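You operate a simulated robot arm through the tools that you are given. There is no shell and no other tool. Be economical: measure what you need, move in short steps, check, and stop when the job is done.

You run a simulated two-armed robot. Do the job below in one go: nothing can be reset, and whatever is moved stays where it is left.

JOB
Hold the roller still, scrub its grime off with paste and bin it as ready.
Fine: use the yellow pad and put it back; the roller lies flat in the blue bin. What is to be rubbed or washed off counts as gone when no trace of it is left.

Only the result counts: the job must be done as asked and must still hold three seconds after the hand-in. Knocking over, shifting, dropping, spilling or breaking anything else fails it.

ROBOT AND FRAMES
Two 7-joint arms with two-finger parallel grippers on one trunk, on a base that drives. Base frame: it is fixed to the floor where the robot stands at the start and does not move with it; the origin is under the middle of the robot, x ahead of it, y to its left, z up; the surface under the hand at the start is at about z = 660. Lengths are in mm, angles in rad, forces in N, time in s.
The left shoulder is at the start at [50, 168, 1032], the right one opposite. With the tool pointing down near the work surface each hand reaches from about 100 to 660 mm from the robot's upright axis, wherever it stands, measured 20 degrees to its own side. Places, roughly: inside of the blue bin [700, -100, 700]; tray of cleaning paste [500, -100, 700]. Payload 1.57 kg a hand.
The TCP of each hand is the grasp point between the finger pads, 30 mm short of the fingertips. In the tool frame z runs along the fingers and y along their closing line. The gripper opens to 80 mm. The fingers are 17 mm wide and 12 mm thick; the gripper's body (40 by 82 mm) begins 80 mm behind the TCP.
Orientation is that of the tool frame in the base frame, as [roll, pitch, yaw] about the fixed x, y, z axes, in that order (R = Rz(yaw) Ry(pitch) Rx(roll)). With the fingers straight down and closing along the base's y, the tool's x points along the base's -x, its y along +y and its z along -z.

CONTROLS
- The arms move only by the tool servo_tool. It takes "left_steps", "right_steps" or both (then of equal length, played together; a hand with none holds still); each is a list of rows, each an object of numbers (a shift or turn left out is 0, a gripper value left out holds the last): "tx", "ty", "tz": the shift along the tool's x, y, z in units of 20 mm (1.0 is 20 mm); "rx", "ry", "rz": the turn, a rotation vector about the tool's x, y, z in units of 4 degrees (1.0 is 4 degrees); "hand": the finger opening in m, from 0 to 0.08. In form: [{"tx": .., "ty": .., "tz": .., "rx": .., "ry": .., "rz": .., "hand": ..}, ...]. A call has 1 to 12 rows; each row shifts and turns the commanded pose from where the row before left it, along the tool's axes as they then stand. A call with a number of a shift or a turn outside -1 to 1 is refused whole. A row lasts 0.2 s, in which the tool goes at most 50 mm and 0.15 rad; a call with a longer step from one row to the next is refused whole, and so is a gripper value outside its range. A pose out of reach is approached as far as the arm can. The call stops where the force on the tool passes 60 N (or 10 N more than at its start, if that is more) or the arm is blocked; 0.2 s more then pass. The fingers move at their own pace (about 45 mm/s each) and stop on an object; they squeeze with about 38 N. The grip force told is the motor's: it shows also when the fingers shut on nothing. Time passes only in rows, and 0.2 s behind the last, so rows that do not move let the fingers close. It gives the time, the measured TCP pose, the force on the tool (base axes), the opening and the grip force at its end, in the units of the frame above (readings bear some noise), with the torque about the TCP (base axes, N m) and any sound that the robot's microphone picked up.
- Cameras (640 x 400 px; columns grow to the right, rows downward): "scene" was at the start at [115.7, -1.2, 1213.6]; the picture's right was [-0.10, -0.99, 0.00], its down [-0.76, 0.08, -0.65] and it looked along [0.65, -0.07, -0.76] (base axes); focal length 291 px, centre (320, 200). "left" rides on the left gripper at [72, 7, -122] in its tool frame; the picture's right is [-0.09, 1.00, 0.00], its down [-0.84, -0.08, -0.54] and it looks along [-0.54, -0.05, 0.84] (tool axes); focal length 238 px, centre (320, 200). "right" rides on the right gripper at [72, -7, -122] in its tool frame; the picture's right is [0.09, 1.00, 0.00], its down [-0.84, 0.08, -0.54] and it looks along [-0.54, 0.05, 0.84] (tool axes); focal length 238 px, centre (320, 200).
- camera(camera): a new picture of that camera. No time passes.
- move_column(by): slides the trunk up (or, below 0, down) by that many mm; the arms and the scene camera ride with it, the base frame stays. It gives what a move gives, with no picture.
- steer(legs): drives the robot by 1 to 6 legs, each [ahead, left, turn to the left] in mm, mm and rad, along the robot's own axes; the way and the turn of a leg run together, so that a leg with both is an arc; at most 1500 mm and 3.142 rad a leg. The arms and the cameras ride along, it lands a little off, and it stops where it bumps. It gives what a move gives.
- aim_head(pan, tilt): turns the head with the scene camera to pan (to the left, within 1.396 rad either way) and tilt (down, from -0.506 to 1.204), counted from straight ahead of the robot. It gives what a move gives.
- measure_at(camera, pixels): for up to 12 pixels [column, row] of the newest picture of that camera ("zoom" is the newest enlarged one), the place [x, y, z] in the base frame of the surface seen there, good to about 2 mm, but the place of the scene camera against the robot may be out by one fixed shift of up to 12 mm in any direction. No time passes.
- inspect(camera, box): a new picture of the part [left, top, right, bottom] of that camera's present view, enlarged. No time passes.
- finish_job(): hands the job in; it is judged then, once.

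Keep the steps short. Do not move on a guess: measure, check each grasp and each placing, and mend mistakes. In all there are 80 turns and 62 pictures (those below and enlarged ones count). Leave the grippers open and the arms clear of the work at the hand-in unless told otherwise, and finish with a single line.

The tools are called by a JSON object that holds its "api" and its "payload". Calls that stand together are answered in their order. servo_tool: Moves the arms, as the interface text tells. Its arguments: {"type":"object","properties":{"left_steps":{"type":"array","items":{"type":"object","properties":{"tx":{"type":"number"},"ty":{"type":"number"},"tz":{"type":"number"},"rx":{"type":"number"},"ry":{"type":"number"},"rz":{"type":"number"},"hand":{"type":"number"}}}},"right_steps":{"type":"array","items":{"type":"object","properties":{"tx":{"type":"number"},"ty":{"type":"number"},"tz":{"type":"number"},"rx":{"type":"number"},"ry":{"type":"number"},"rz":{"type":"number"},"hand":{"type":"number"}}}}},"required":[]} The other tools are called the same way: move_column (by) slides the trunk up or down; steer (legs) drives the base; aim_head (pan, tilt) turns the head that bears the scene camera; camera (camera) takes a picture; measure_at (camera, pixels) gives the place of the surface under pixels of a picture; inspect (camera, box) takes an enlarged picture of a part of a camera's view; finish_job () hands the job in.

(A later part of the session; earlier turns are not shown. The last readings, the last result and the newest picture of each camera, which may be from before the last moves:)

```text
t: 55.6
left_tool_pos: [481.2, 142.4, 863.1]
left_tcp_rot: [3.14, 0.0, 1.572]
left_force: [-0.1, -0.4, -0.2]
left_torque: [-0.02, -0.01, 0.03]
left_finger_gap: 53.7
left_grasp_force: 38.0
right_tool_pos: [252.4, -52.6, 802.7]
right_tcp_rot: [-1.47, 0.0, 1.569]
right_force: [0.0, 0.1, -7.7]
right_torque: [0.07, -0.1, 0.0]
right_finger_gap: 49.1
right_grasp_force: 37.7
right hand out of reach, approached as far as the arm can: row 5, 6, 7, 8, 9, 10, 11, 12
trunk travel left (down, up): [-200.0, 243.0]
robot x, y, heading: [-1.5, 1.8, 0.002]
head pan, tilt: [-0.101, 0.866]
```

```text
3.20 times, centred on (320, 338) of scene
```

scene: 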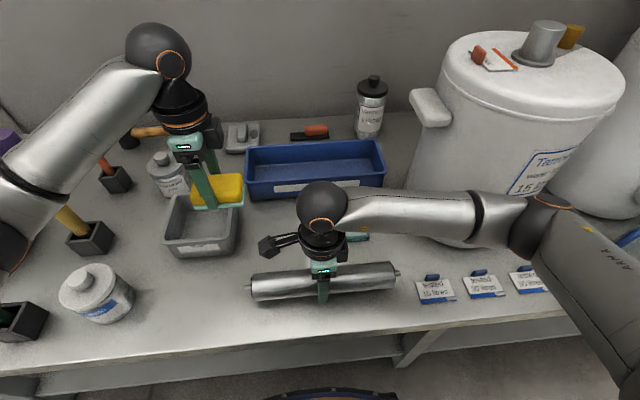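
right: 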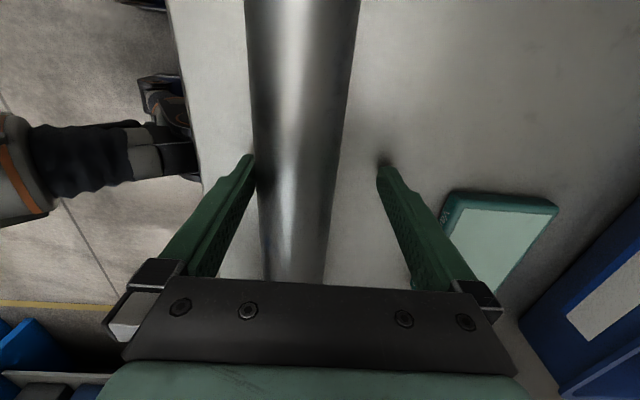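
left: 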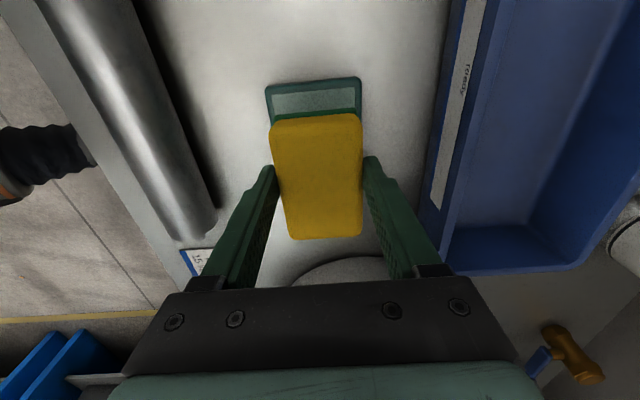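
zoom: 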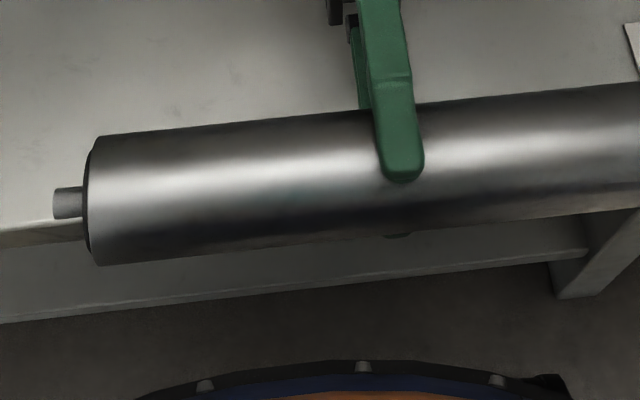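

Everything visible on this side is clean. Now turn back to vertical, then tilt the other way to see the far (+x) side.

{"api": "servo_tool", "payload": {"right_steps": [{"rx": -1}, {"rx": -1}, {"rx": -1}, {"rx": -1}, {"rx": -1}, {"rx": -1}, {"rx": -1}, {"rx": -1}, {"rx": -1}, {"rx": -1}, {"rx": -1}, {"rx": -1}]}}

{"api": "servo_tool", "payload": {"right_steps": [{"rx": -1}, {"rx": -1}, {"rx": -1}, {"rx": -1}, {"rx": -1}, {"rx": -1}, {"rx": -1}, {"rx": -1}, {"rx": -1}, {"rx": -1}, {"rx": -1}, {"rx": -0.9}]}}

{"api": "servo_tool", "payload": {"right_steps": [{"ty": 1, "tx": 0.15}, {"ty": 1, "tx": 0.15}, {"ty": 1, "tx": 0.15}, {"ty": 1, "tx": 0.15}, {"ty": 1, "tx": 0.15}, {"ty": 1, "tx": 0.15}]}}

{"api": "servo_tool", "payload": {"right_steps": [{"rx": -1}, {"rx": -1}, {"rx": -1}, {"rx": -1}, {"rx": -1}, {"rx": -1}, {"rx": -1}, {"rx": -1}, {"rx": -1}, {"rx": -1}, {"rx": -1}, {"rx": -1}]}}

{"api": "camera", "payload": {"camera": "scene"}}

```text
t: 58.2
left_tool_pos: [480.4, 141.7, 862.7]
left_tcp_rot: [-3.141, 0.0, 1.571]
left_force: [-0.3, 0.3, 0.3]
left_torque: [0.02, 0.0, 0.0]
left_finger_gap: 53.6
left_grasp_force: 37.7
right_tool_pos: [252.4, -52.0, 801.8]
right_tcp_rot: [-2.306, 0.0, 1.571]
right_force: [-0.1, 0.0, -7.6]
right_torque: [0.01, -0.11, -0.01]
right_finger_gap: 48.9
right_grasp_force: 38.2
trunk travel left (down, up): [-200.0, 243.0]
robot x, y, heading: [-0.1, 0.9, -0.0]
head pan, tilt: [-0.101, 0.866]
```

```text
t: 60.8
left_tool_pos: [481.6, 142.3, 860.9]
left_tcp_rot: [3.141, 0.0, 1.57]
left_force: [0.3, 0.1, -0.3]
left_torque: [0.02, 0.0, 0.01]
left_finger_gap: 53.9
left_grasp_force: 38.1
right_tool_pos: [251.7, -52.7, 804.5]
right_tcp_rot: [-3.136, 0.001, 1.571]
right_force: [0.2, -1.6, -8.2]
right_torque: [0.04, 0.03, 0.01]
right_finger_gap: 49.0
right_grasp_force: 38.3
trunk travel left (down, up): [-200.0, 243.0]
robot x, y, heading: [1.0, -3.4, 0.001]
head pan, tilt: [-0.101, 0.866]
```

```text
t: 62.2
left_tool_pos: [481.7, 141.8, 861.7]
left_tcp_rot: [-3.142, -0.001, 1.571]
left_force: [0.7, 0.5, 0.3]
left_torque: [-0.01, 0.04, -0.04]
left_finger_gap: 53.6
left_grasp_force: 37.5
right_tool_pos: [372.4, -34.9, 802.2]
right_tcp_rot: [-3.134, 0.001, 1.569]
right_force: [-0.2, 0.2, -7.2]
right_torque: [0.01, -0.03, -0.03]
right_finger_gap: 48.8
right_grasp_force: 37.9
trunk travel left (down, up): [-200.0, 243.0]
robot x, y, heading: [-0.0, 0.5, -0.002]
head pan, tilt: [-0.101, 0.866]
```

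```text
t: 64.8
left_tool_pos: [481.5, 142.0, 863.1]
left_tcp_rot: [3.141, 0.0, 1.572]
left_force: [-0.1, -0.2, -0.5]
left_torque: [0.01, 0.0, -0.02]
left_finger_gap: 53.6
left_grasp_force: 37.5
right_tool_pos: [373.3, -34.9, 801.9]
right_tcp_rot: [2.311, 0.0, 1.57]
right_force: [-0.3, -0.3, -7.4]
right_torque: [0.02, 0.08, 0.05]
right_finger_gap: 48.8
right_grasp_force: 37.9
trunk travel left (down, up): [-200.0, 243.0]
robot x, y, heading: [4.7, -1.3, 0.007]
head pan, tilt: [-0.101, 0.866]
```

```text
37 pictures are left
```

scene: 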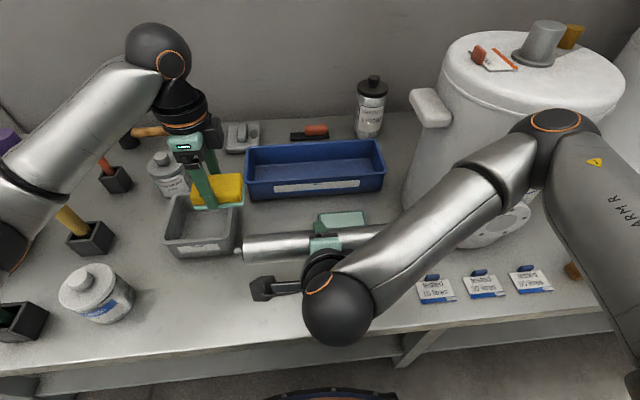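

Tilt further (to ~80°) and enlarge.

{"api": "servo_tool", "payload": {"right_steps": [{"rx": -1}, {"rx": -1}, {"rx": -1}, {"rx": -1}, {"rx": -1}, {"rx": -1}, {"rx": -1}, {"rx": -1}]}}

{"api": "inspect", "payload": {"camera": "scene", "box": [225, 190, 425, 315]}}

{"api": "inspect", "payload": {"camera": "left", "box": [0, 0, 640, 400]}}

```text
t: 66.6
left_tool_pos: [481.3, 142.9, 861.6]
left_tcp_rot: [3.141, 0.001, 1.572]
left_force: [-0.2, -0.6, -0.8]
left_torque: [-0.03, 0.0, -0.01]
left_finger_gap: 53.7
left_grasp_force: 38.0
right_tool_pos: [393.9, -40.7, 814.8]
right_tcp_rot: [1.699, -0.023, 1.522]
right_force: [-0.1, 0.5, -7.6]
right_torque: [0.04, 0.11, -0.02]
right_finger_gap: 48.4
right_grasp_force: 37.4
trunk travel left (down, up): [-200.0, 243.0]
robot x, y, heading: [-2.9, -1.1, -0.0]
head pan, tilt: [-0.101, 0.866]
```

```text
3.20 times, centred on (325, 252) of scene
```

zoom: 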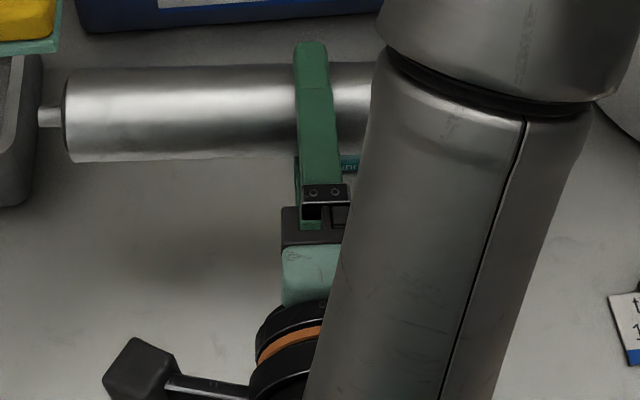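

```text
1.00 times, centred on (320, 200) of left (not enlarged: the box is as wide or as high as the picture)
```

zoom: 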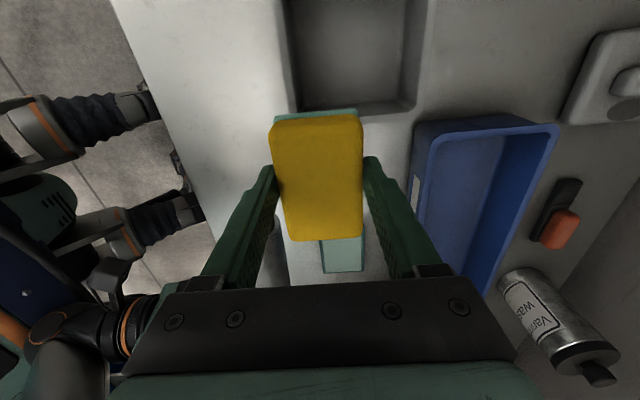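

The left half is clean from here; only the strip round the lower far side is still unseen. I'll turn back the other way and then raise the roller near camera height to view its underside.

{"api": "servo_tool", "payload": {"right_steps": [{"rx": 1}, {"rx": 1}, {"rx": 1}, {"rx": 1}, {"rx": 1}, {"rx": 1}, {"rx": 1}, {"rx": 1}, {"rx": 1}, {"rx": 1}, {"rx": 1}, {"rx": 1}]}}

{"api": "servo_tool", "payload": {"right_steps": [{"rx": 1}, {"rx": 1}, {"rx": 1}, {"rx": 1}, {"rx": 1}, {"rx": 1}, {"rx": 1}, {"rx": 1}, {"rx": 0.7}]}}

{"api": "servo_tool", "payload": {"right_steps": [{"tz": -1}, {"tz": -1}, {"tz": -1}, {"tz": -1}, {"tz": -1}, {"tz": -1}, {"tz": -1}, {"tz": -1}, {"tz": -1}, {"tz": -1}, {"tz": -1}, {"tz": -1}]}}

{"api": "servo_tool", "payload": {"right_steps": [{"rx": 1}, {"rx": 1}, {"rx": 1}, {"rx": 1}, {"rx": 1}, {"rx": 1}, {"rx": 1}, {"rx": 1}, {"rx": 1}, {"rx": 1}, {"rx": 1}, {"rx": 1}]}}

{"api": "camera", "payload": {"camera": "scene"}}

```text
t: 69.2
left_tool_pos: [481.3, 141.6, 861.8]
left_tcp_rot: [3.141, 0.0, 1.571]
left_force: [-0.1, 0.3, -0.2]
left_torque: [-0.01, 0.02, -0.03]
left_finger_gap: 53.7
left_grasp_force: 38.3
right_tool_pos: [373.1, -34.4, 802.4]
right_tcp_rot: [2.592, 0.0, 1.57]
right_force: [-1.5, -0.5, -6.9]
right_torque: [0.02, 0.08, -0.01]
right_finger_gap: 48.6
right_grasp_force: 37.5
trunk travel left (down, up): [-200.0, 243.0]
robot x, y, heading: [-2.0, -2.1, 0.0]
head pan, tilt: [-0.101, 0.866]
```

```text
t: 71.2
left_tool_pos: [482.1, 141.8, 861.8]
left_tcp_rot: [3.141, 0.0, 1.571]
left_force: [-1.0, 0.5, 0.1]
left_torque: [-0.02, 0.02, 0.01]
left_finger_gap: 53.6
left_grasp_force: 37.8
right_tool_pos: [372.2, -34.1, 802.9]
right_tcp_rot: [-3.082, 0.0, 1.571]
right_force: [0.1, 0.4, -7.4]
right_torque: [0.02, -0.05, 0.0]
right_finger_gap: 48.5
right_grasp_force: 38.2
trunk travel left (down, up): [-200.0, 243.0]
robot x, y, heading: [-0.3, 2.2, -0.001]
head pan, tilt: [-0.101, 0.866]
```

```text
t: 73.8
left_tool_pos: [482.3, 142.9, 862.1]
left_tcp_rot: [3.142, -0.001, 1.57]
left_force: [0.4, 0.2, -0.6]
left_torque: [-0.02, 0.01, 0.01]
left_finger_gap: 53.7
left_grasp_force: 38.2
right_tool_pos: [385.5, -33.9, 1041.7]
right_tcp_rot: [-3.085, -0.001, 1.572]
right_force: [0.2, 0.6, -7.7]
right_torque: [0.06, 0.01, 0.02]
right_finger_gap: 48.5
right_grasp_force: 38.2
trunk travel left (down, up): [-200.0, 243.0]
robot x, y, heading: [0.7, 0.8, 0.005]
head pan, tilt: [-0.101, 0.866]
```

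```text
t: 76.4
left_tool_pos: [480.7, 143.1, 861.2]
left_tcp_rot: [3.141, 0.001, 1.571]
left_force: [0.1, 0.4, -1.5]
left_torque: [0.0, 0.02, -0.03]
left_finger_gap: 53.6
left_grasp_force: 37.7
right_tool_pos: [352.7, -45.3, 1016.1]
right_tcp_rot: [-2.258, -0.004, 1.564]
right_force: [0.5, 0.6, -7.6]
right_torque: [0.02, -0.12, 0.01]
right_finger_gap: 48.6
right_grasp_force: 37.8
right hand out of reach, approached as far as the arm can: row 9, 10, 11, 12
trunk travel left (down, up): [-200.0, 243.0]
robot x, y, heading: [1.5, -1.9, -0.001]
head pan, tilt: [-0.101, 0.866]
```

```text
34 pictures are left
```

scene: 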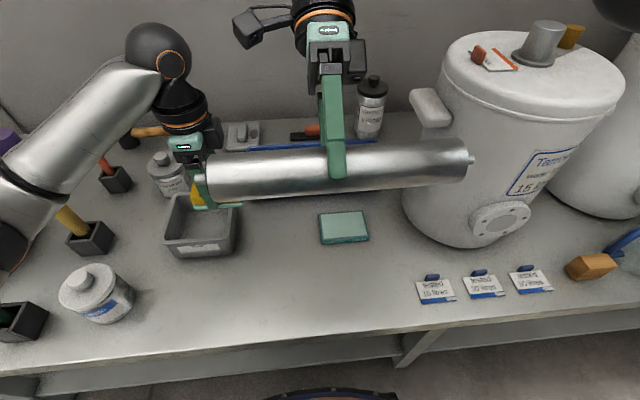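

Clean here too. Continue tilting as far as it lets me.

{"api": "servo_tool", "payload": {"right_steps": [{"rx": 1}, {"rx": 1}, {"rx": 1}, {"rx": 1}, {"rx": 1}, {"rx": 1}, {"rx": 1}, {"rx": 1}, {"rx": 1}, {"rx": 1}, {"rx": 1}, {"rx": 1}]}}

{"api": "camera", "payload": {"camera": "scene"}}

```text
t: 79.0
left_tool_pos: [480.7, 142.5, 861.0]
left_tcp_rot: [3.141, 0.0, 1.571]
left_force: [-0.4, 0.2, -1.2]
left_torque: [-0.01, -0.02, 0.01]
left_finger_gap: 53.5
left_grasp_force: 38.0
right_tool_pos: [330.0, -57.9, 1016.4]
right_tcp_rot: [-2.186, -0.004, 1.563]
right_force: [1.0, -0.5, -8.5]
right_torque: [0.03, -0.11, 0.01]
right_finger_gap: 48.7
right_grasp_force: 37.5
right hand out of reach, approached as far as the arm can: row 1, 2, 3, 4, 5, 6, 7, 8, 9, 10, 11, 12
trunk travel left (down, up): [-200.0, 243.0]
robot x, y, heading: [1.5, 4.5, 0.001]
head pan, tilt: [-0.101, 0.866]
```

```text
33 pictures are left
```

scene: 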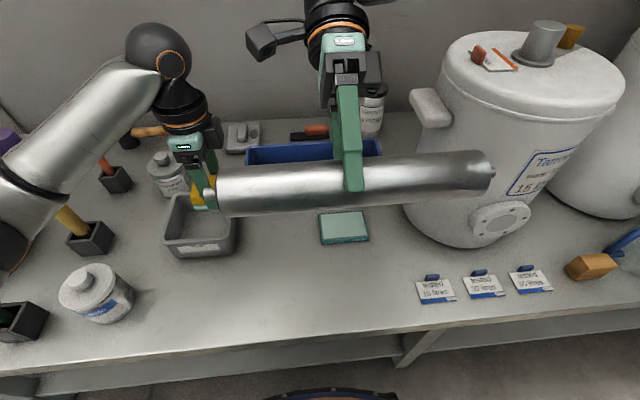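

At its limit. Better: set the roller down and let it roll between loosely opened fingers by ~100°, then regrip and lift. First return to vertical and lower.

{"api": "servo_tool", "payload": {"right_steps": [{"rx": -1}, {"rx": -1}, {"rx": -1}, {"rx": -1}, {"rx": -1}, {"rx": -1}, {"rx": -1}, {"rx": -1}, {"rx": -1}, {"rx": -1}, {"rx": -1}, {"rx": -1}]}}

{"api": "servo_tool", "payload": {"right_steps": [{"rx": -1}, {"rx": -0.7}, {"tz": 1}, {"tz": 1}, {"tz": 1}, {"tz": 1}, {"tz": 1}, {"tz": 1}, {"tz": 1}, {"tz": 1}, {"tz": 1}]}}

```text
t: 81.6
left_tool_pos: [481.6, 142.9, 861.8]
left_tcp_rot: [3.141, -0.001, 1.571]
left_force: [-0.1, -0.9, -0.5]
left_torque: [0.03, -0.03, 0.0]
left_finger_gap: 53.7
left_grasp_force: 38.3
right_tool_pos: [330.8, -57.8, 1017.0]
right_tcp_rot: [-3.025, -0.004, 1.564]
right_force: [-0.2, 0.0, -7.5]
right_torque: [0.04, 0.02, 0.0]
right_finger_gap: 48.5
right_grasp_force: 38.2
trunk travel left (down, up): [-200.0, 243.0]
robot x, y, heading: [0.4, 1.1, -0.004]
head pan, tilt: [-0.101, 0.866]
```

```text
t: 84.0
left_tool_pos: [482.2, 143.1, 862.0]
left_tcp_rot: [3.141, 0.0, 1.57]
left_force: [-0.1, -0.7, 0.1]
left_torque: [-0.02, 0.01, -0.01]
left_finger_gap: 53.5
left_grasp_force: 38.1
right_tool_pos: [330.4, -57.6, 836.9]
right_tcp_rot: [3.14, -0.004, 1.563]
right_force: [-0.2, -0.2, -7.2]
right_torque: [0.05, 0.0, -0.02]
right_finger_gap: 48.7
right_grasp_force: 38.2
trunk travel left (down, up): [-200.0, 243.0]
robot x, y, heading: [1.3, -2.0, -0.003]
head pan, tilt: [-0.101, 0.866]
```

Move to (358, −34) and lower to just above the table, then onto it.

{"api": "servo_tool", "payload": {"right_steps": [{"ty": 0.7, "tx": 0.6, "tz": 0.5}, {"ty": 0.7, "tx": 0.6, "tz": 0.5}, {"tz": 1}, {"tz": 1}, {"tz": 1}, {"tz": 1}, {"tz": 1}, {"tz": 0.75}, {"tz": 0.1}, {"tz": 0.1}]}}

```text
t: 86.2
left_tool_pos: [480.4, 141.4, 864.5]
left_tcp_rot: [3.141, 0.0, 1.57]
left_force: [-0.8, 0.3, -0.8]
left_torque: [0.0, 0.0, 0.03]
left_finger_gap: 53.6
left_grasp_force: 37.9
right_tool_pos: [361.1, -32.5, 701.3]
right_tcp_rot: [3.135, -0.005, 1.564]
right_force: [-2.0, -6.4, 19.7]
right_torque: [0.6, 0.05, -0.09]
right_finger_gap: 48.5
right_grasp_force: 38.5
trunk travel left (down, up): [-200.0, 243.0]
robot x, y, heading: [-1.2, -0.8, -0.003]
head pan, tilt: [-0.101, 0.866]
```

Touching the table (20 N). Open to 56 mm, and roll it 45 mm toward +x.

{"api": "servo_tool", "payload": {"right_steps": [{"hand": 0.056, "tz": -0.05}, {"hand": 0.056, "tz": -0.05}, {"hand": 0.056}, {"ty": 0.5}, {"ty": 0.5}, {"ty": 0.5}, {"ty": 0.5}, {"ty": 0.35}, {}, {}]}}

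{"api": "inspect", "payload": {"camera": "scene", "box": [225, 200, 425, 325]}}

```text
t: 88.4
left_tool_pos: [481.7, 143.2, 862.8]
left_tcp_rot: [-3.141, 0.0, 1.571]
left_force: [0.7, 0.1, -1.4]
left_torque: [-0.01, 0.0, 0.0]
left_finger_gap: 53.8
left_grasp_force: 38.2
right_tool_pos: [406.7, -33.8, 700.7]
right_tcp_rot: [3.14, -0.004, 1.565]
right_force: [0.2, 1.0, -0.9]
right_torque: [-0.01, 0.01, 0.0]
right_finger_gap: 55.9
right_grasp_force: 0.1
trunk travel left (down, up): [-200.0, 243.0]
robot x, y, heading: [0.1, -0.6, 0.002]
head pan, tilt: [-0.101, 0.866]
```

```text
3.20 times, centred on (325, 262) of scene
```

zoom: 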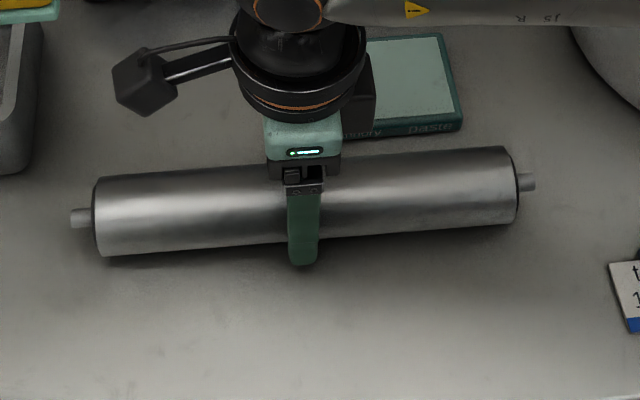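

Clean on view so far. Regrip (lower 4 mm), lift 100 mm, tilt +48°.

{"api": "servo_tool", "payload": {"right_steps": [{"tz": 0.2}, {"hand": 0.03}, {"hand": 0.03}, {"hand": 0.03}, {"tz": -1}, {"tz": -1}, {"tz": -1}, {"tz": -1}, {"tz": -1}]}}

{"api": "servo_tool", "payload": {"right_steps": [{"rx": 1}, {"rx": 1}, {"rx": 1}, {"rx": 1}, {"rx": 1}, {"rx": 1}, {"rx": 1}, {"rx": 1}, {"rx": 1}, {"rx": 1}, {"rx": 1}, {"rx": 1}]}}

{"api": "inspect", "payload": {"camera": "scene", "box": [225, 175, 425, 300]}}

```text
t: 90.4
left_tool_pos: [482.7, 142.2, 862.6]
left_tcp_rot: [-3.141, 0.0, 1.571]
left_force: [0.0, 0.1, -0.3]
left_torque: [0.01, -0.02, 0.02]
left_finger_gap: 54.0
left_grasp_force: 37.9
right_tool_pos: [405.9, -32.9, 795.3]
right_tcp_rot: [-3.141, -0.004, 1.565]
right_force: [-0.2, 0.3, -8.2]
right_torque: [0.06, 0.01, 0.0]
right_finger_gap: 48.7
right_grasp_force: 37.1
trunk travel left (down, up): [-200.0, 243.0]
robot x, y, heading: [-0.7, -1.5, -0.003]
head pan, tilt: [-0.101, 0.866]
```

```text
t: 93.0
left_tool_pos: [481.6, 142.3, 862.1]
left_tcp_rot: [3.14, -0.001, 1.571]
left_force: [-0.1, 0.5, -0.1]
left_torque: [0.0, 0.02, 0.0]
left_finger_gap: 53.7
left_grasp_force: 38.0
right_tool_pos: [406.1, -33.0, 796.4]
right_tcp_rot: [-2.303, -0.003, 1.563]
right_force: [0.2, -0.7, -8.3]
right_torque: [0.04, -0.07, -0.02]
right_finger_gap: 48.3
right_grasp_force: 37.4
trunk travel left (down, up): [-200.0, 243.0]
robot x, y, heading: [-4.0, -2.6, 0.0]
head pan, tilt: [-0.101, 0.866]
```

```text
3.20 times, centred on (325, 238) of scene
```

zoom: 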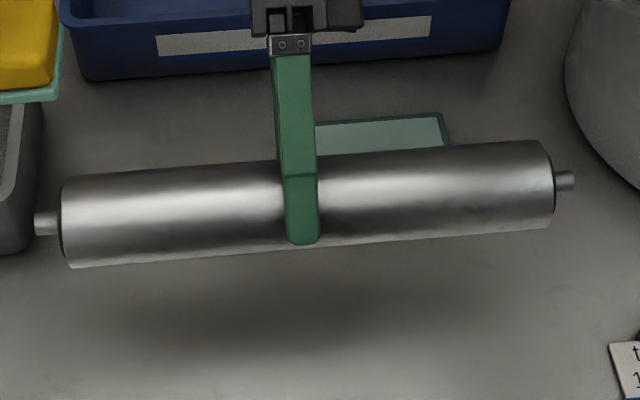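

No grime anywhere. Turn back to vertical and retreat toward the robot to leave room for returning the pad.

{"api": "servo_tool", "payload": {"right_steps": [{"rx": -1}, {"rx": -1}, {"rx": -1}, {"rx": -1}, {"rx": -1}, {"rx": -1}, {"rx": -1}, {"rx": -1}, {"rx": -1}, {"rx": -1}, {"rx": -1}, {"rx": -1}]}}

{"api": "servo_tool", "payload": {"right_steps": [{"ty": -1}, {"ty": -1}, {"ty": -1}, {"ty": -0.5}]}}

{"api": "servo_tool", "payload": {"left_steps": [{"tx": -1}, {"tx": -1}, {"tx": -1}, {"tx": -1}, {"tx": -0.83}, {"tz": 1}, {"tz": 1}, {"tz": 1}, {"tz": 1}, {"tz": 1}, {"tz": 1}]}}

{"api": "camera", "payload": {"camera": "left"}}

{"api": "camera", "payload": {"camera": "scene"}}

```text
t: 95.6
left_tool_pos: [481.3, 142.6, 862.4]
left_tcp_rot: [3.14, -0.002, 1.57]
left_force: [0.7, 0.3, 0.0]
left_torque: [0.02, 0.0, -0.01]
left_finger_gap: 53.9
left_grasp_force: 38.0
right_tool_pos: [406.4, -33.1, 795.0]
right_tcp_rot: [3.141, -0.003, 1.564]
right_force: [-0.2, 0.4, -6.9]
right_torque: [0.02, -0.01, 0.02]
right_finger_gap: 48.5
right_grasp_force: 38.3
trunk travel left (down, up): [-200.0, 243.0]
robot x, y, heading: [1.5, 0.7, -0.004]
head pan, tilt: [-0.101, 0.866]
```

```text
t: 96.6
left_tool_pos: [481.1, 142.2, 861.2]
left_tcp_rot: [-3.141, 0.002, 1.571]
left_force: [-1.0, 0.6, 0.1]
left_torque: [0.03, 0.01, 0.02]
left_finger_gap: 53.6
left_grasp_force: 37.9
right_tool_pos: [336.6, -32.4, 795.6]
right_tcp_rot: [3.141, -0.004, 1.563]
right_force: [-0.1, -0.2, -7.4]
right_torque: [0.09, -0.03, -0.02]
right_finger_gap: 48.5
right_grasp_force: 38.2
trunk travel left (down, up): [-200.0, 243.0]
robot x, y, heading: [-1.2, 0.5, 0.001]
head pan, tilt: [-0.101, 0.866]
```

```text
t: 99.0
left_tool_pos: [482.3, 45.7, 743.1]
left_tcp_rot: [3.141, 0.0, 1.57]
left_force: [-0.8, -0.4, -0.7]
left_torque: [-0.01, 0.02, -0.01]
left_finger_gap: 53.7
left_grasp_force: 37.9
right_tool_pos: [335.8, -32.9, 796.1]
right_tcp_rot: [3.141, -0.003, 1.564]
right_force: [-1.1, 0.4, -7.8]
right_torque: [0.06, -0.03, -0.01]
right_finger_gap: 48.5
right_grasp_force: 38.4
trunk travel left (down, up): [-200.0, 243.0]
robot x, y, heading: [0.9, 0.0, 0.003]
head pan, tilt: [-0.101, 0.866]
```

```text
30 pictures are left
```

left: 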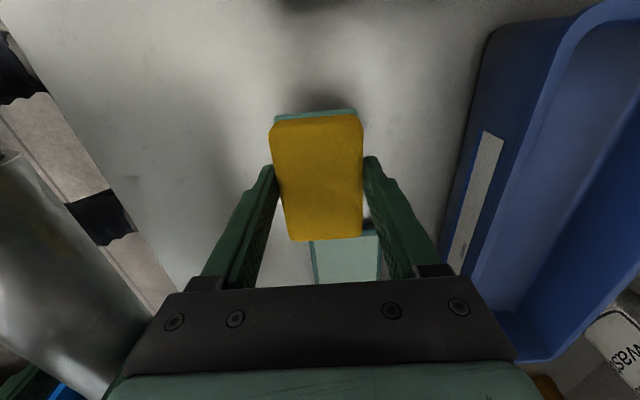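

```text
29 pictures are left
```

scene: 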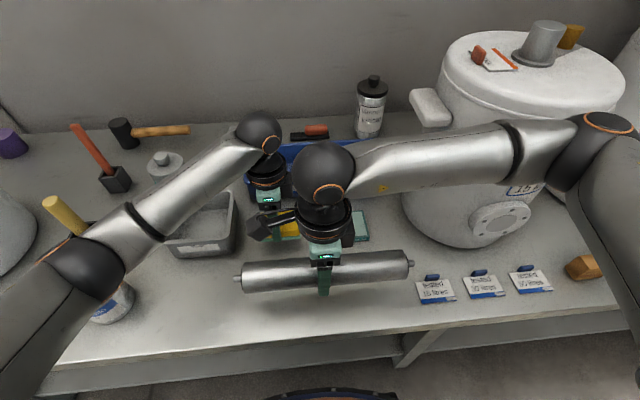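

Pad is above home. Lower to contact (≈703).

{"api": "servo_tool", "payload": {"left_steps": [{"tz": 1}, {"tz": 0.9}, {"tz": 0.1}, {"tz": 0.05}]}}

```text
t: 100.0
left_tool_pos: [481.6, 46.9, 701.7]
left_tcp_rot: [3.141, 0.001, 1.571]
left_force: [-1.3, 0.4, 5.5]
left_torque: [0.22, 0.03, 0.01]
left_finger_gap: 53.7
left_grasp_force: 37.7
right_tool_pos: [335.6, -32.9, 796.0]
right_tcp_rot: [3.14, -0.004, 1.564]
right_force: [1.1, 0.0, -8.3]
right_torque: [0.03, 0.01, -0.01]
right_finger_gap: 48.8
right_grasp_force: 37.9
trunk travel left (down, up): [-200.0, 243.0]
robot x, y, heading: [-2.4, -1.0, 0.0]
head pan, tilt: [-0.101, 0.866]
```

Contact 5 N. Open, raise straight up, and draw the left hand away to +y.

{"api": "servo_tool", "payload": {"left_steps": [{"hand": 0.08}, {"hand": 0.08}, {"hand": 0.08}, {"tz": -1}, {"tz": -1}, {"tz": -1}, {"tz": -1}, {"tz": -1}, {"tz": -1}, {"tz": -1}, {"tz": -1}]}}

{"api": "servo_tool", "payload": {"left_steps": [{"tx": 1, "ty": -0.8, "tz": -0.3}, {"tx": 1, "ty": -0.8, "tz": -0.3}, {"tx": 1, "ty": -0.8, "tz": -0.3}, {"tx": 1, "ty": -0.8, "tz": -0.3}, {"tx": 1, "ty": -0.8, "tz": -0.3}, {"tx": 1, "ty": -0.8, "tz": -0.3}, {"tx": 1, "ty": -0.8, "tz": -0.3}, {"tx": 1, "ty": -0.8, "tz": -0.3}]}}

{"api": "camera", "payload": {"camera": "scene"}}

```text
t: 102.4
left_tool_pos: [482.0, 46.4, 861.7]
left_tcp_rot: [-3.138, 0.001, 1.569]
left_force: [1.5, 0.4, -0.1]
left_torque: [-0.02, 0.02, -0.01]
left_finger_gap: 79.9
left_grasp_force: 0.1
right_tool_pos: [335.4, -32.8, 796.0]
right_tcp_rot: [-3.141, -0.002, 1.564]
right_force: [0.9, 0.5, -7.9]
right_torque: [0.03, 0.02, 0.02]
right_finger_gap: 48.3
right_grasp_force: 38.1
trunk travel left (down, up): [-200.0, 243.0]
robot x, y, heading: [-2.6, -4.0, 0.006]
head pan, tilt: [-0.101, 0.866]
```

```text
t: 104.2
left_tool_pos: [353.7, 207.2, 910.2]
left_tcp_rot: [-3.141, 0.0, 1.571]
left_force: [0.4, -0.2, 0.0]
left_torque: [-0.04, 0.0, -0.03]
left_finger_gap: 79.9
left_grasp_force: 0.2
right_tool_pos: [336.2, -33.9, 796.0]
right_tcp_rot: [3.141, -0.004, 1.564]
right_force: [0.1, 0.0, -7.6]
right_torque: [0.05, -0.02, 0.02]
right_finger_gap: 48.3
right_grasp_force: 37.2
trunk travel left (down, up): [-200.0, 243.0]
robot x, y, heading: [3.5, 3.9, -0.005]
head pan, tilt: [-0.101, 0.866]
```

```text
28 pictures are left
```

scene: 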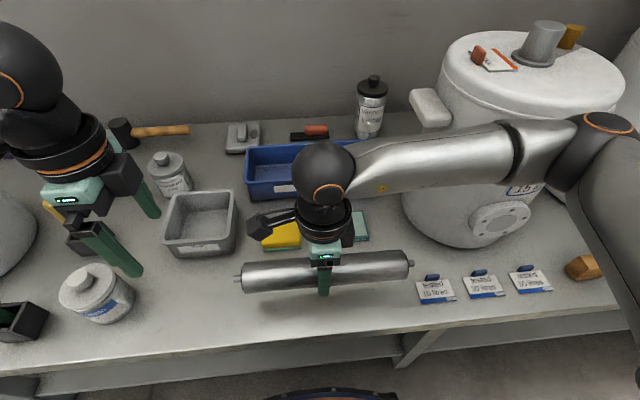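

Pad is back in place. Now I need the bin's inner dimensions; swing the left hand so its camera views the bin from the side.

{"api": "servo_tool", "payload": {"left_steps": [{"ty": 0.9, "tx": -0.3, "tz": -0.2}, {"ty": 0.9, "tx": -0.3, "tz": -0.2}, {"ty": 0.9, "tx": -0.3, "tz": -0.2}, {"ty": 0.9, "tx": -0.3, "tz": -0.2}, {"ty": 0.9, "tx": -0.3, "tz": -0.2}, {"ty": 0.9, "tx": -0.3, "tz": -0.2}, {"ty": 0.9, "tx": -0.3, "tz": -0.2}, {"ty": 0.9, "tx": -0.3, "tz": -0.2}]}}

{"api": "camera", "payload": {"camera": "left"}}

```text
t: 106.0
left_tool_pos: [498.4, 157.7, 942.2]
left_tcp_rot: [-3.141, 0.001, 1.57]
left_force: [0.3, 0.4, 0.1]
left_torque: [0.0, -0.03, -0.05]
left_finger_gap: 79.9
left_grasp_force: 0.0
right_tool_pos: [335.8, -32.9, 796.5]
right_tcp_rot: [-3.141, -0.001, 1.563]
right_force: [-0.3, 0.2, -7.7]
right_torque: [0.06, 0.04, 0.0]
right_finger_gap: 48.5
right_grasp_force: 37.8
trunk travel left (down, up): [-200.0, 243.0]
robot x, y, heading: [0.0, 1.3, -0.003]
head pan, tilt: [-0.101, 0.866]
```

```text
27 pictures are left
```

left: 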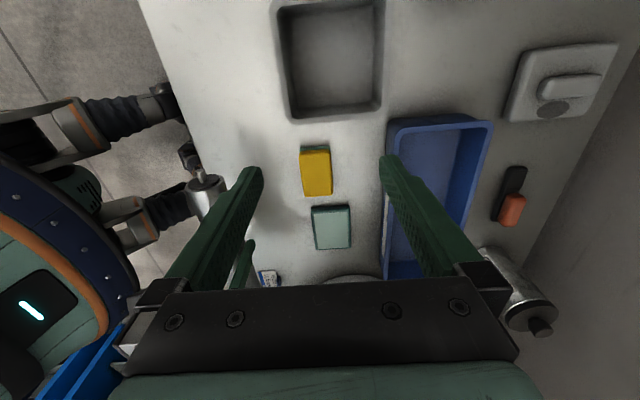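

{"api": "inspect", "payload": {"camera": "left", "box": [370, 100, 520, 290]}}

{"api": "inspect", "payload": {"camera": "scene", "box": [235, 130, 395, 210]}}

```text
2.11 times, centred on (445, 195) of left
```

zoom: 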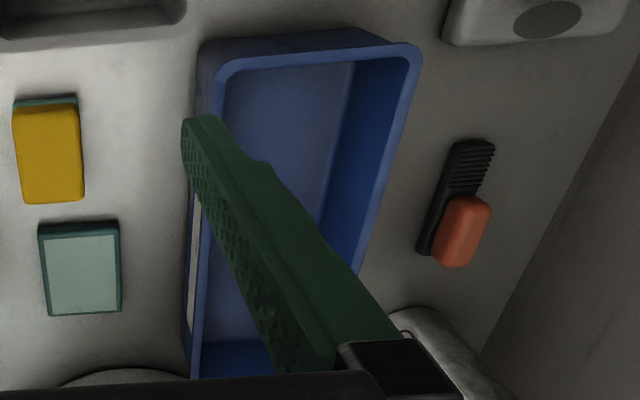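

```text
4.00 times, centred on (315, 170) of scene
```

zoom: 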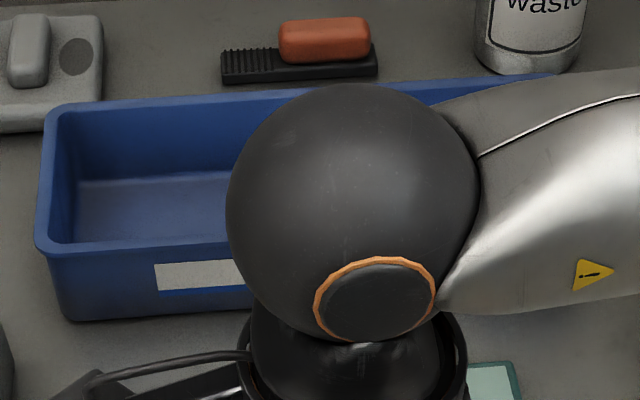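

{"api": "measure_at", "payload": {"camera": "left", "pixels": [[435, 133], [420, 127], [458, 127], [457, 162], [446, 202], [440, 200], [470, 180], [478, 180], [404, 259], [404, 265], [389, 258], [405, 274]]}}

{"api": "measure_at", "payload": {"camera": "scene", "pixels": [[254, 190], [254, 178], [260, 175], [247, 165], [250, 170], [245, 190], [290, 173], [290, 192], [290, 155], [250, 158], [265, 155], [375, 148]]}}

```text
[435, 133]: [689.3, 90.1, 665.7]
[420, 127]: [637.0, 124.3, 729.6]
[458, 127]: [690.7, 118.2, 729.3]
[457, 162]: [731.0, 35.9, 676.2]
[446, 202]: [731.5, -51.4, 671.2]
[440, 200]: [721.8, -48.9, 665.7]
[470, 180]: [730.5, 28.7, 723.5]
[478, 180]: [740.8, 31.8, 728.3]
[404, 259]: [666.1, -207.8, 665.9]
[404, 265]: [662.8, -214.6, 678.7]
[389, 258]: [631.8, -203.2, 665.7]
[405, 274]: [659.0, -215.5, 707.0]
```

```text
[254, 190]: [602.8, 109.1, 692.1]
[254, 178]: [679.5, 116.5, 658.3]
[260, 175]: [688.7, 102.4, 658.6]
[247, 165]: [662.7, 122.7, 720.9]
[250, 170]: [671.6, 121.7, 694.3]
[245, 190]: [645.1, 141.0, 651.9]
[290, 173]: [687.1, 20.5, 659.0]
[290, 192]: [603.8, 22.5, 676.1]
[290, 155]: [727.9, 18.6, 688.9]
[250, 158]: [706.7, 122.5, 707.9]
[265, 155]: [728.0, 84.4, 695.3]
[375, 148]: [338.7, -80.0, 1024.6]
```

Bin inside: x≈613–731, y≈−215…+120, floor z≈666: roomy. Measure the roller ends in the current picture and the robot base clearance to the table.

{"api": "camera", "payload": {"camera": "scene"}}

{"api": "measure_at", "payload": {"camera": "scene", "pixels": [[237, 278], [412, 263], [246, 275], [406, 260], [332, 392], [332, 398], [320, 330], [320, 345]]}}

```text
24 pictures are left
```

scene: 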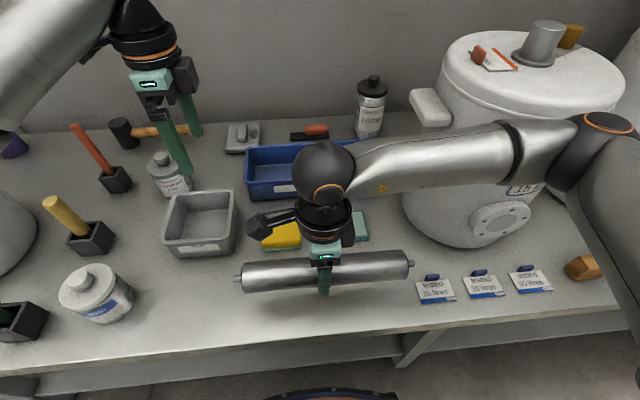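

```text
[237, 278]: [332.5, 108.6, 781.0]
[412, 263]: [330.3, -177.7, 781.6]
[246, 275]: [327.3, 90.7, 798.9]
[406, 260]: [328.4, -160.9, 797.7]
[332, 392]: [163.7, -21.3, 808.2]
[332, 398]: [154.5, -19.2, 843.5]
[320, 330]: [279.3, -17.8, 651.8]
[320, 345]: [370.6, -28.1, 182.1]
```

Roller is level and centred on the hand. Move it forward at z≈800 toward the bin in two stages, while the left hand backs off.

{"api": "servo_tool", "payload": {"right_steps": [{"tz": -0.4}, {"ty": 0.8}, {"ty": 0.8}, {"ty": 0.8}, {"ty": 0.8}, {"ty": 0.8}, {"ty": 0.8}, {"ty": 0.8}, {"ty": 0.8}, {"ty": 0.8}, {"ty": 0.8}], "left_steps": [{"tx": 0.6, "ty": -0.6}, {"tx": 0.6, "ty": -0.6}, {"tx": 0.6, "ty": -0.6}, {"tx": 0.6, "ty": -0.6}, {"tx": 0.6, "ty": -0.6}, {"tx": 0.6, "ty": -0.6}, {"tx": 0.6, "ty": -0.6}, {}, {}, {}, {}]}}

{"api": "servo_tool", "payload": {"right_steps": [{"ty": 0.8, "tx": -0.1}, {"ty": 0.8, "tx": -0.1}, {"ty": 0.8, "tx": -0.1}, {"ty": 0.8, "tx": -0.1}, {"ty": 0.8, "tx": -0.1}, {"ty": 0.8, "tx": -0.1}, {"ty": 0.8, "tx": -0.1}, {"ty": 0.8}, {"ty": 0.8}, {"ty": 0.8}, {"ty": 0.8}]}}

{"api": "camera", "payload": {"camera": "scene"}}

```text
t: 108.4
left_tool_pos: [415.2, 241.9, 943.7]
left_tcp_rot: [-3.141, 0.0, 1.571]
left_force: [-0.1, -0.2, -0.4]
left_torque: [0.0, -0.01, -0.02]
left_finger_gap: 80.0
left_grasp_force: 0.1
right_tool_pos: [497.0, -34.8, 803.6]
right_tcp_rot: [3.141, -0.004, 1.563]
right_force: [-0.1, 0.2, -7.7]
right_torque: [0.09, 0.01, 0.02]
right_finger_gap: 48.7
right_grasp_force: 37.4
trunk travel left (down, up): [-200.0, 243.0]
robot x, y, heading: [-4.6, 0.0, 0.0]
head pan, tilt: [-0.101, 0.866]
```

```text
t: 110.8
left_tool_pos: [413.3, 241.9, 941.9]
left_tcp_rot: [-3.141, 0.002, 1.571]
left_force: [-0.3, 0.9, 0.1]
left_torque: [0.01, 0.0, 0.0]
left_finger_gap: 79.9
left_grasp_force: 0.0
right_tool_pos: [602.4, -50.9, 802.1]
right_tcp_rot: [-3.14, -0.003, 1.564]
right_force: [0.7, -0.2, -7.1]
right_torque: [0.04, 0.0, -0.01]
right_finger_gap: 48.4
right_grasp_force: 38.4
right hand out of reach, approached as far as the arm can: row 7, 8, 9, 10, 11
trunk travel left (down, up): [-200.0, 243.0]
robot x, y, heading: [4.6, -3.5, -0.001]
head pan, tilt: [-0.101, 0.866]
```

```text
23 pictures are left
```

scene: 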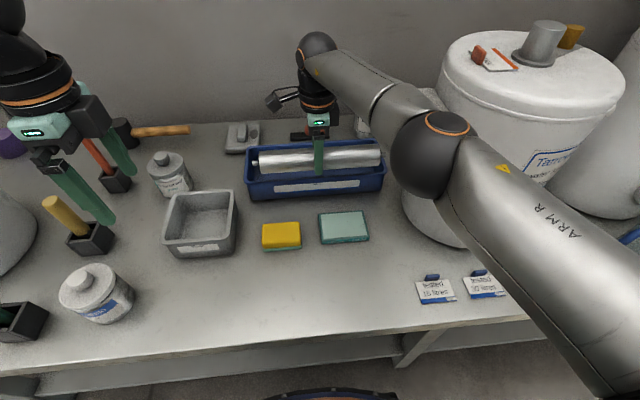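

Arm's reach ends at x≈602; I need ~70 mm more, so the base must drive ahead. First check clearances: elbow versus tank, and robot base versus table.

{"api": "measure_at", "payload": {"camera": "scene", "pixels": [[425, 165], [395, 150], [370, 100], [420, 95], [445, 80], [410, 215], [480, 240], [520, 60], [470, 160], [325, 45], [440, 240]]}}

{"api": "camera", "payload": {"camera": "left"}}

{"api": "camera", "payload": {"camera": "right"}}

```text
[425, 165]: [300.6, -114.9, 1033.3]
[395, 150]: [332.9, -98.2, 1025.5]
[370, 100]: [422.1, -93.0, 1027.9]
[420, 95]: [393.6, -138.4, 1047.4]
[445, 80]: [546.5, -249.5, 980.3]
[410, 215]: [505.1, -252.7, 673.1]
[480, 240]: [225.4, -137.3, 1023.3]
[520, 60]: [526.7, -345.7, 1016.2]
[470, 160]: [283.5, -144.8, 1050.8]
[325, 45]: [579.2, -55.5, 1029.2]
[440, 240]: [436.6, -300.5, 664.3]
```

```text
22 pictures are left
```

left: 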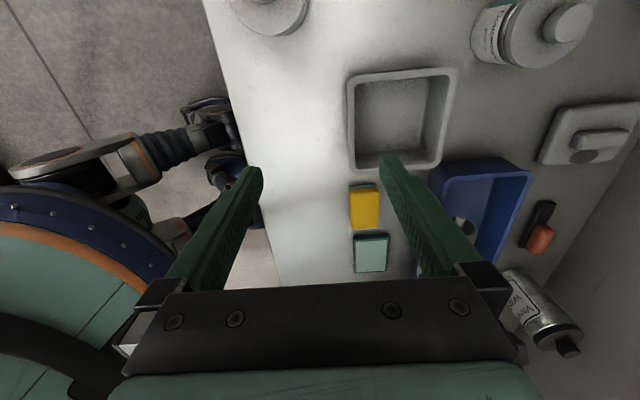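

```text
21 pictures are left
```

right: 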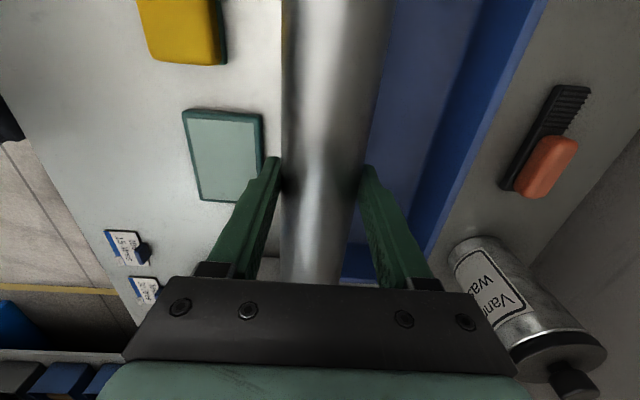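

{"api": "measure_at", "payload": {"camera": "left", "pixels": [[205, 105], [215, 120], [225, 165], [222, 185], [185, 145], [150, 155], [235, 120], [225, 90], [120, 150], [165, 240], [270, 230], [100, 90]]}}

```text
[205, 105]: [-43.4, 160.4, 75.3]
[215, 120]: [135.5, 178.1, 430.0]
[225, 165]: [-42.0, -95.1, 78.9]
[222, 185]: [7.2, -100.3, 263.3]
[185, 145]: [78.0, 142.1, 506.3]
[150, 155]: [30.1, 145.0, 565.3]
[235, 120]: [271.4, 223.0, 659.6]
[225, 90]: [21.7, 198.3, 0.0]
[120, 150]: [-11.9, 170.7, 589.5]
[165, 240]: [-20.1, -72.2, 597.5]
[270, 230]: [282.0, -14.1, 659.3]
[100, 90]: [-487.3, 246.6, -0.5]
```

Base front is about x≤184 at table height and the table edge about 275, so 75 mm ahead is free. Check the bottle behind the bin.

{"api": "measure_at", "payload": {"camera": "right", "pixels": [[470, 245], [490, 240], [500, 300], [550, 335], [575, 370], [455, 260], [600, 345], [545, 170]]}}

{"api": "servo_tool", "payload": {"left_steps": [{"tz": -1, "ty": -0.6}, {"tz": -1, "ty": -0.6}, {"tz": -1, "ty": -0.6}, {"tz": -0.5, "ty": -0.6}]}}

```text
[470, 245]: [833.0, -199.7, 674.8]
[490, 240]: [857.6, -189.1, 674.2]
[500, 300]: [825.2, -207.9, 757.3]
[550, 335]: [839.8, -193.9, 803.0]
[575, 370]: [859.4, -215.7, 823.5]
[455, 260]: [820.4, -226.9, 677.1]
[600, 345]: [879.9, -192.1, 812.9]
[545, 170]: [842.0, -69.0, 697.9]
```

```text
t: 111.8
left_tool_pos: [365.9, 242.1, 1011.3]
left_tcp_rot: [-3.141, 0.0, 1.572]
left_force: [0.1, -0.1, -0.1]
left_torque: [0.05, -0.02, 0.0]
left_finger_gap: 80.0
left_grasp_force: 0.1
right_tool_pos: [603.0, -51.0, 803.6]
right_tcp_rot: [-3.141, -0.003, 1.562]
right_force: [0.4, -0.3, -7.6]
right_torque: [0.05, 0.0, 0.02]
right_finger_gap: 48.6
right_grasp_force: 38.2
trunk travel left (down, up): [-200.0, 243.0]
robot x, y, heading: [3.4, -0.4, -0.002]
head pan, tilt: [-0.101, 0.866]
```

Bottle is at x≥815, well clear. Drive 73 mm ahead.

{"api": "steer", "payload": {"legs": [[73, 0, 0]]}}

{"api": "camera", "payload": {"camera": "scene"}}

```text
t: 112.8
left_tool_pos: [406.9, 242.4, 1010.1]
left_tcp_rot: [-3.14, -0.003, 1.572]
left_force: [-0.1, -0.3, -0.6]
left_torque: [0.02, 0.0, -0.02]
left_finger_gap: 80.0
left_grasp_force: 0.1
right_tool_pos: [644.4, -53.4, 801.1]
right_tcp_rot: [3.14, -0.003, 1.562]
right_force: [0.2, 0.2, -7.6]
right_torque: [0.02, -0.01, -0.03]
right_finger_gap: 48.5
right_grasp_force: 38.2
trunk travel left (down, up): [-200.0, 243.0]
robot x, y, heading: [41.9, -4.0, 0.003]
head pan, tilt: [-0.101, 0.866]
stopped in leg 1: the robot was blocked; the commanded pose is now the measured one
```

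```text
20 pictures are left
```

scene: 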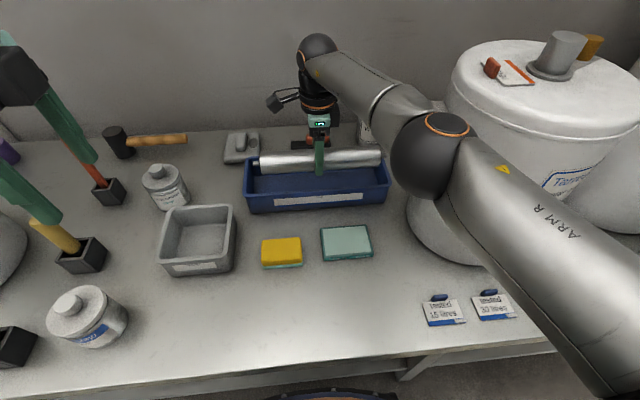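

Base was blocked at +42 mm (objects look unmoved). Hand is at x=644; I need ~668. I'll lean the hand 8° (wrist toward robot) to gain reach and move forward.

{"api": "servo_tool", "payload": {"right_steps": [{"rx": -1}, {"rx": -1}, {"ty": 0.5}, {"ty": 0.5}, {"ty": 0.25}]}}

```text
t: 114.0
left_tool_pos: [408.7, 241.6, 1011.2]
left_tcp_rot: [-3.14, 0.0, 1.572]
left_force: [0.3, 1.4, -0.1]
left_torque: [-0.01, -0.03, -0.01]
left_finger_gap: 80.0
left_grasp_force: 0.0
right_tool_pos: [669.8, -52.4, 805.7]
right_tcp_rot: [2.999, -0.002, 1.562]
right_force: [-0.2, 0.0, -6.6]
right_torque: [0.02, 0.0, 0.0]
right_finger_gap: 48.5
right_grasp_force: 37.9
trunk travel left (down, up): [-200.0, 243.0]
robot x, y, heading: [41.1, 1.8, -0.003]
head pan, tilt: [-0.101, 0.866]
```

Over the bin centre (x 670). Lower with the column, keeping the arm's posture: −90 mm first.

{"api": "move_column", "payload": {"by": -90}}

{"api": "camera", "payload": {"camera": "scene"}}

{"api": "camera", "payload": {"camera": "right"}}

```text
t: 115.3
left_tool_pos: [407.3, 242.7, 920.5]
left_tcp_rot: [-3.139, 0.0, 1.572]
left_force: [-0.1, 0.1, -0.1]
left_torque: [-0.01, 0.0, -0.03]
left_finger_gap: 80.1
left_grasp_force: 0.0
right_tool_pos: [669.9, -52.2, 716.6]
right_tcp_rot: [3.001, -0.003, 1.561]
right_force: [0.1, -0.8, -8.1]
right_torque: [0.04, -0.04, 0.01]
right_finger_gap: 48.7
right_grasp_force: 38.3
trunk travel left (down, up): [-110.0, 333.0]
robot x, y, heading: [40.2, -0.8, -0.0]
head pan, tilt: [-0.101, 0.866]
```

```text
19 pictures are left
```

scene: 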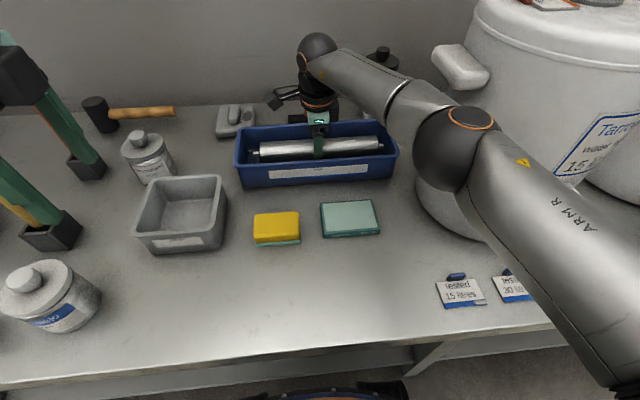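

```text
18 pictures are left
```

right: 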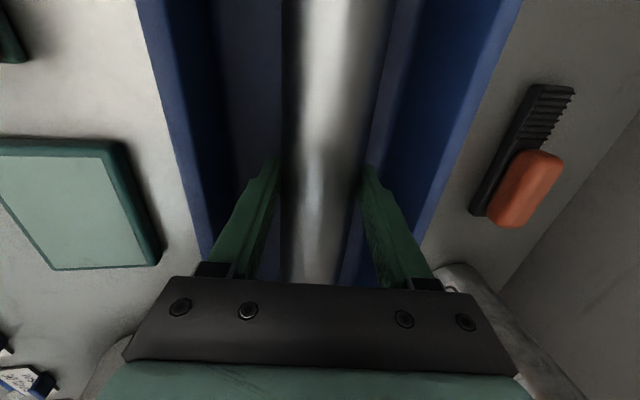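

The roller is inside the bin with clearance all round. Lower the rest with small arm steps along the tool axis until contact.

{"api": "servo_tool", "payload": {"right_steps": [{"tz": 0.25}, {"tz": 0.15}, {"tz": 0.1}, {"tz": 0.1}]}}

```text
t: 116.3
left_tool_pos: [407.3, 241.7, 920.3]
left_tcp_rot: [-3.14, -0.001, 1.573]
left_force: [0.6, -0.6, 0.3]
left_torque: [0.01, 0.02, -0.02]
left_finger_gap: 80.0
left_grasp_force: 0.0
right_tool_pos: [671.7, -53.0, 703.9]
right_tcp_rot: [3.001, -0.004, 1.562]
right_force: [0.5, -0.8, -6.7]
right_torque: [0.06, 0.05, 0.02]
right_finger_gap: 48.4
right_grasp_force: 38.4
trunk travel left (down, up): [-110.0, 333.0]
robot x, y, heading: [42.6, 0.1, -0.0]
head pan, tilt: [-0.101, 0.866]
```

{"api": "servo_tool", "payload": {"right_steps": [{"tz": 0.06}, {"tz": 0.05}, {"tz": 0.05}]}}

```text
t: 117.1
left_tool_pos: [406.6, 242.3, 921.6]
left_tcp_rot: [-3.14, 0.0, 1.574]
left_force: [0.0, -0.2, 0.2]
left_torque: [-0.01, -0.02, -0.04]
left_finger_gap: 80.1
left_grasp_force: 0.1
right_tool_pos: [671.8, -52.5, 704.6]
right_tcp_rot: [2.997, -0.006, 1.563]
right_force: [-3.3, -0.4, 8.5]
right_torque: [0.94, 0.02, 0.16]
right_finger_gap: 48.5
right_grasp_force: 38.1
trunk travel left (down, up): [-110.0, 333.0]
robot x, y, heading: [39.5, 2.3, 0.002]
head pan, tilt: [-0.101, 0.866]
```

Contact with the floor. Open to 66 mm and look.

{"api": "servo_tool", "payload": {"right_steps": [{"hand": 0.066}, {"hand": 0.066}, {"hand": 0.066}]}}

{"api": "camera", "payload": {"camera": "right"}}

```text
t: 117.9
left_tool_pos: [407.1, 242.4, 919.3]
left_tcp_rot: [-3.138, 0.0, 1.572]
left_force: [-0.1, 0.7, 0.4]
left_torque: [-0.04, 0.01, 0.02]
left_finger_gap: 80.0
left_grasp_force: 0.1
right_tool_pos: [672.2, -53.2, 701.5]
right_tcp_rot: [2.998, -0.003, 1.563]
right_force: [2.1, -1.3, 2.0]
right_torque: [-0.05, 0.06, 0.06]
right_finger_gap: 64.3
right_grasp_force: 0.0
trunk travel left (down, up): [-110.0, 333.0]
robot x, y, heading: [42.9, 1.6, -0.005]
head pan, tilt: [-0.101, 0.866]
```

```text
17 pictures are left
```

right: 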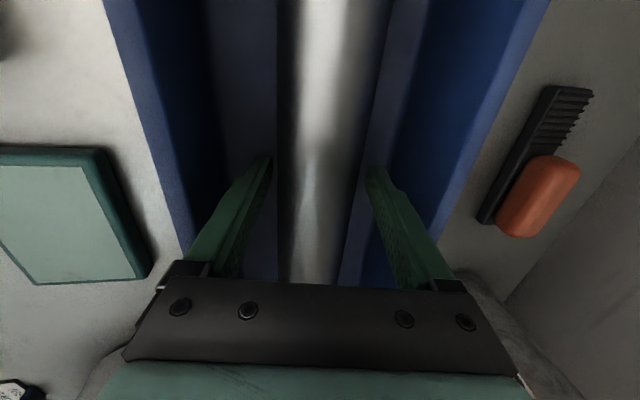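

Released. Withdraw along the tool axis.

{"api": "servo_tool", "payload": {"right_steps": [{"tz": -0.5}, {"tz": -0.5}, {"tz": -0.5}, {"tz": -0.5}, {"tz": -1}, {"tz": -1}, {"tz": -1}, {"tz": -1}, {"tz": -1}]}}

{"api": "camera", "payload": {"camera": "scene"}}

```text
t: 119.9
left_tool_pos: [406.9, 243.0, 920.1]
left_tcp_rot: [-3.14, 0.0, 1.574]
left_force: [-0.2, 0.9, -0.2]
left_torque: [0.0, -0.01, 0.0]
left_finger_gap: 80.0
left_grasp_force: 0.0
right_tool_pos: [651.9, -52.3, 840.1]
right_tcp_rot: [2.999, -0.003, 1.563]
right_force: [0.2, -0.6, 0.0]
right_torque: [0.02, 0.02, 0.01]
right_finger_gap: 66.1
right_grasp_force: 0.1
trunk travel left (down, up): [-110.0, 333.0]
robot x, y, heading: [43.0, 0.9, 0.001]
head pan, tilt: [-0.101, 0.866]
```

```text
16 pictures are left
```

scene: 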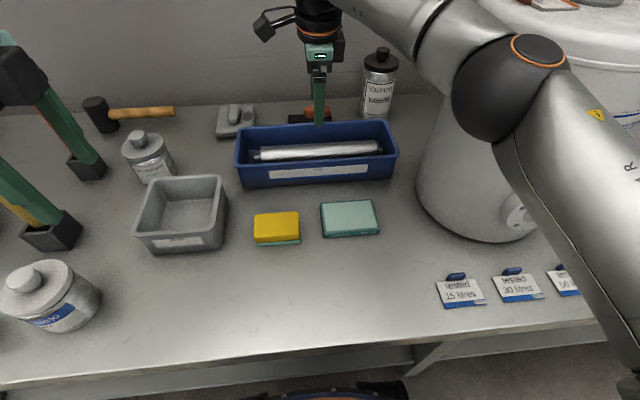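

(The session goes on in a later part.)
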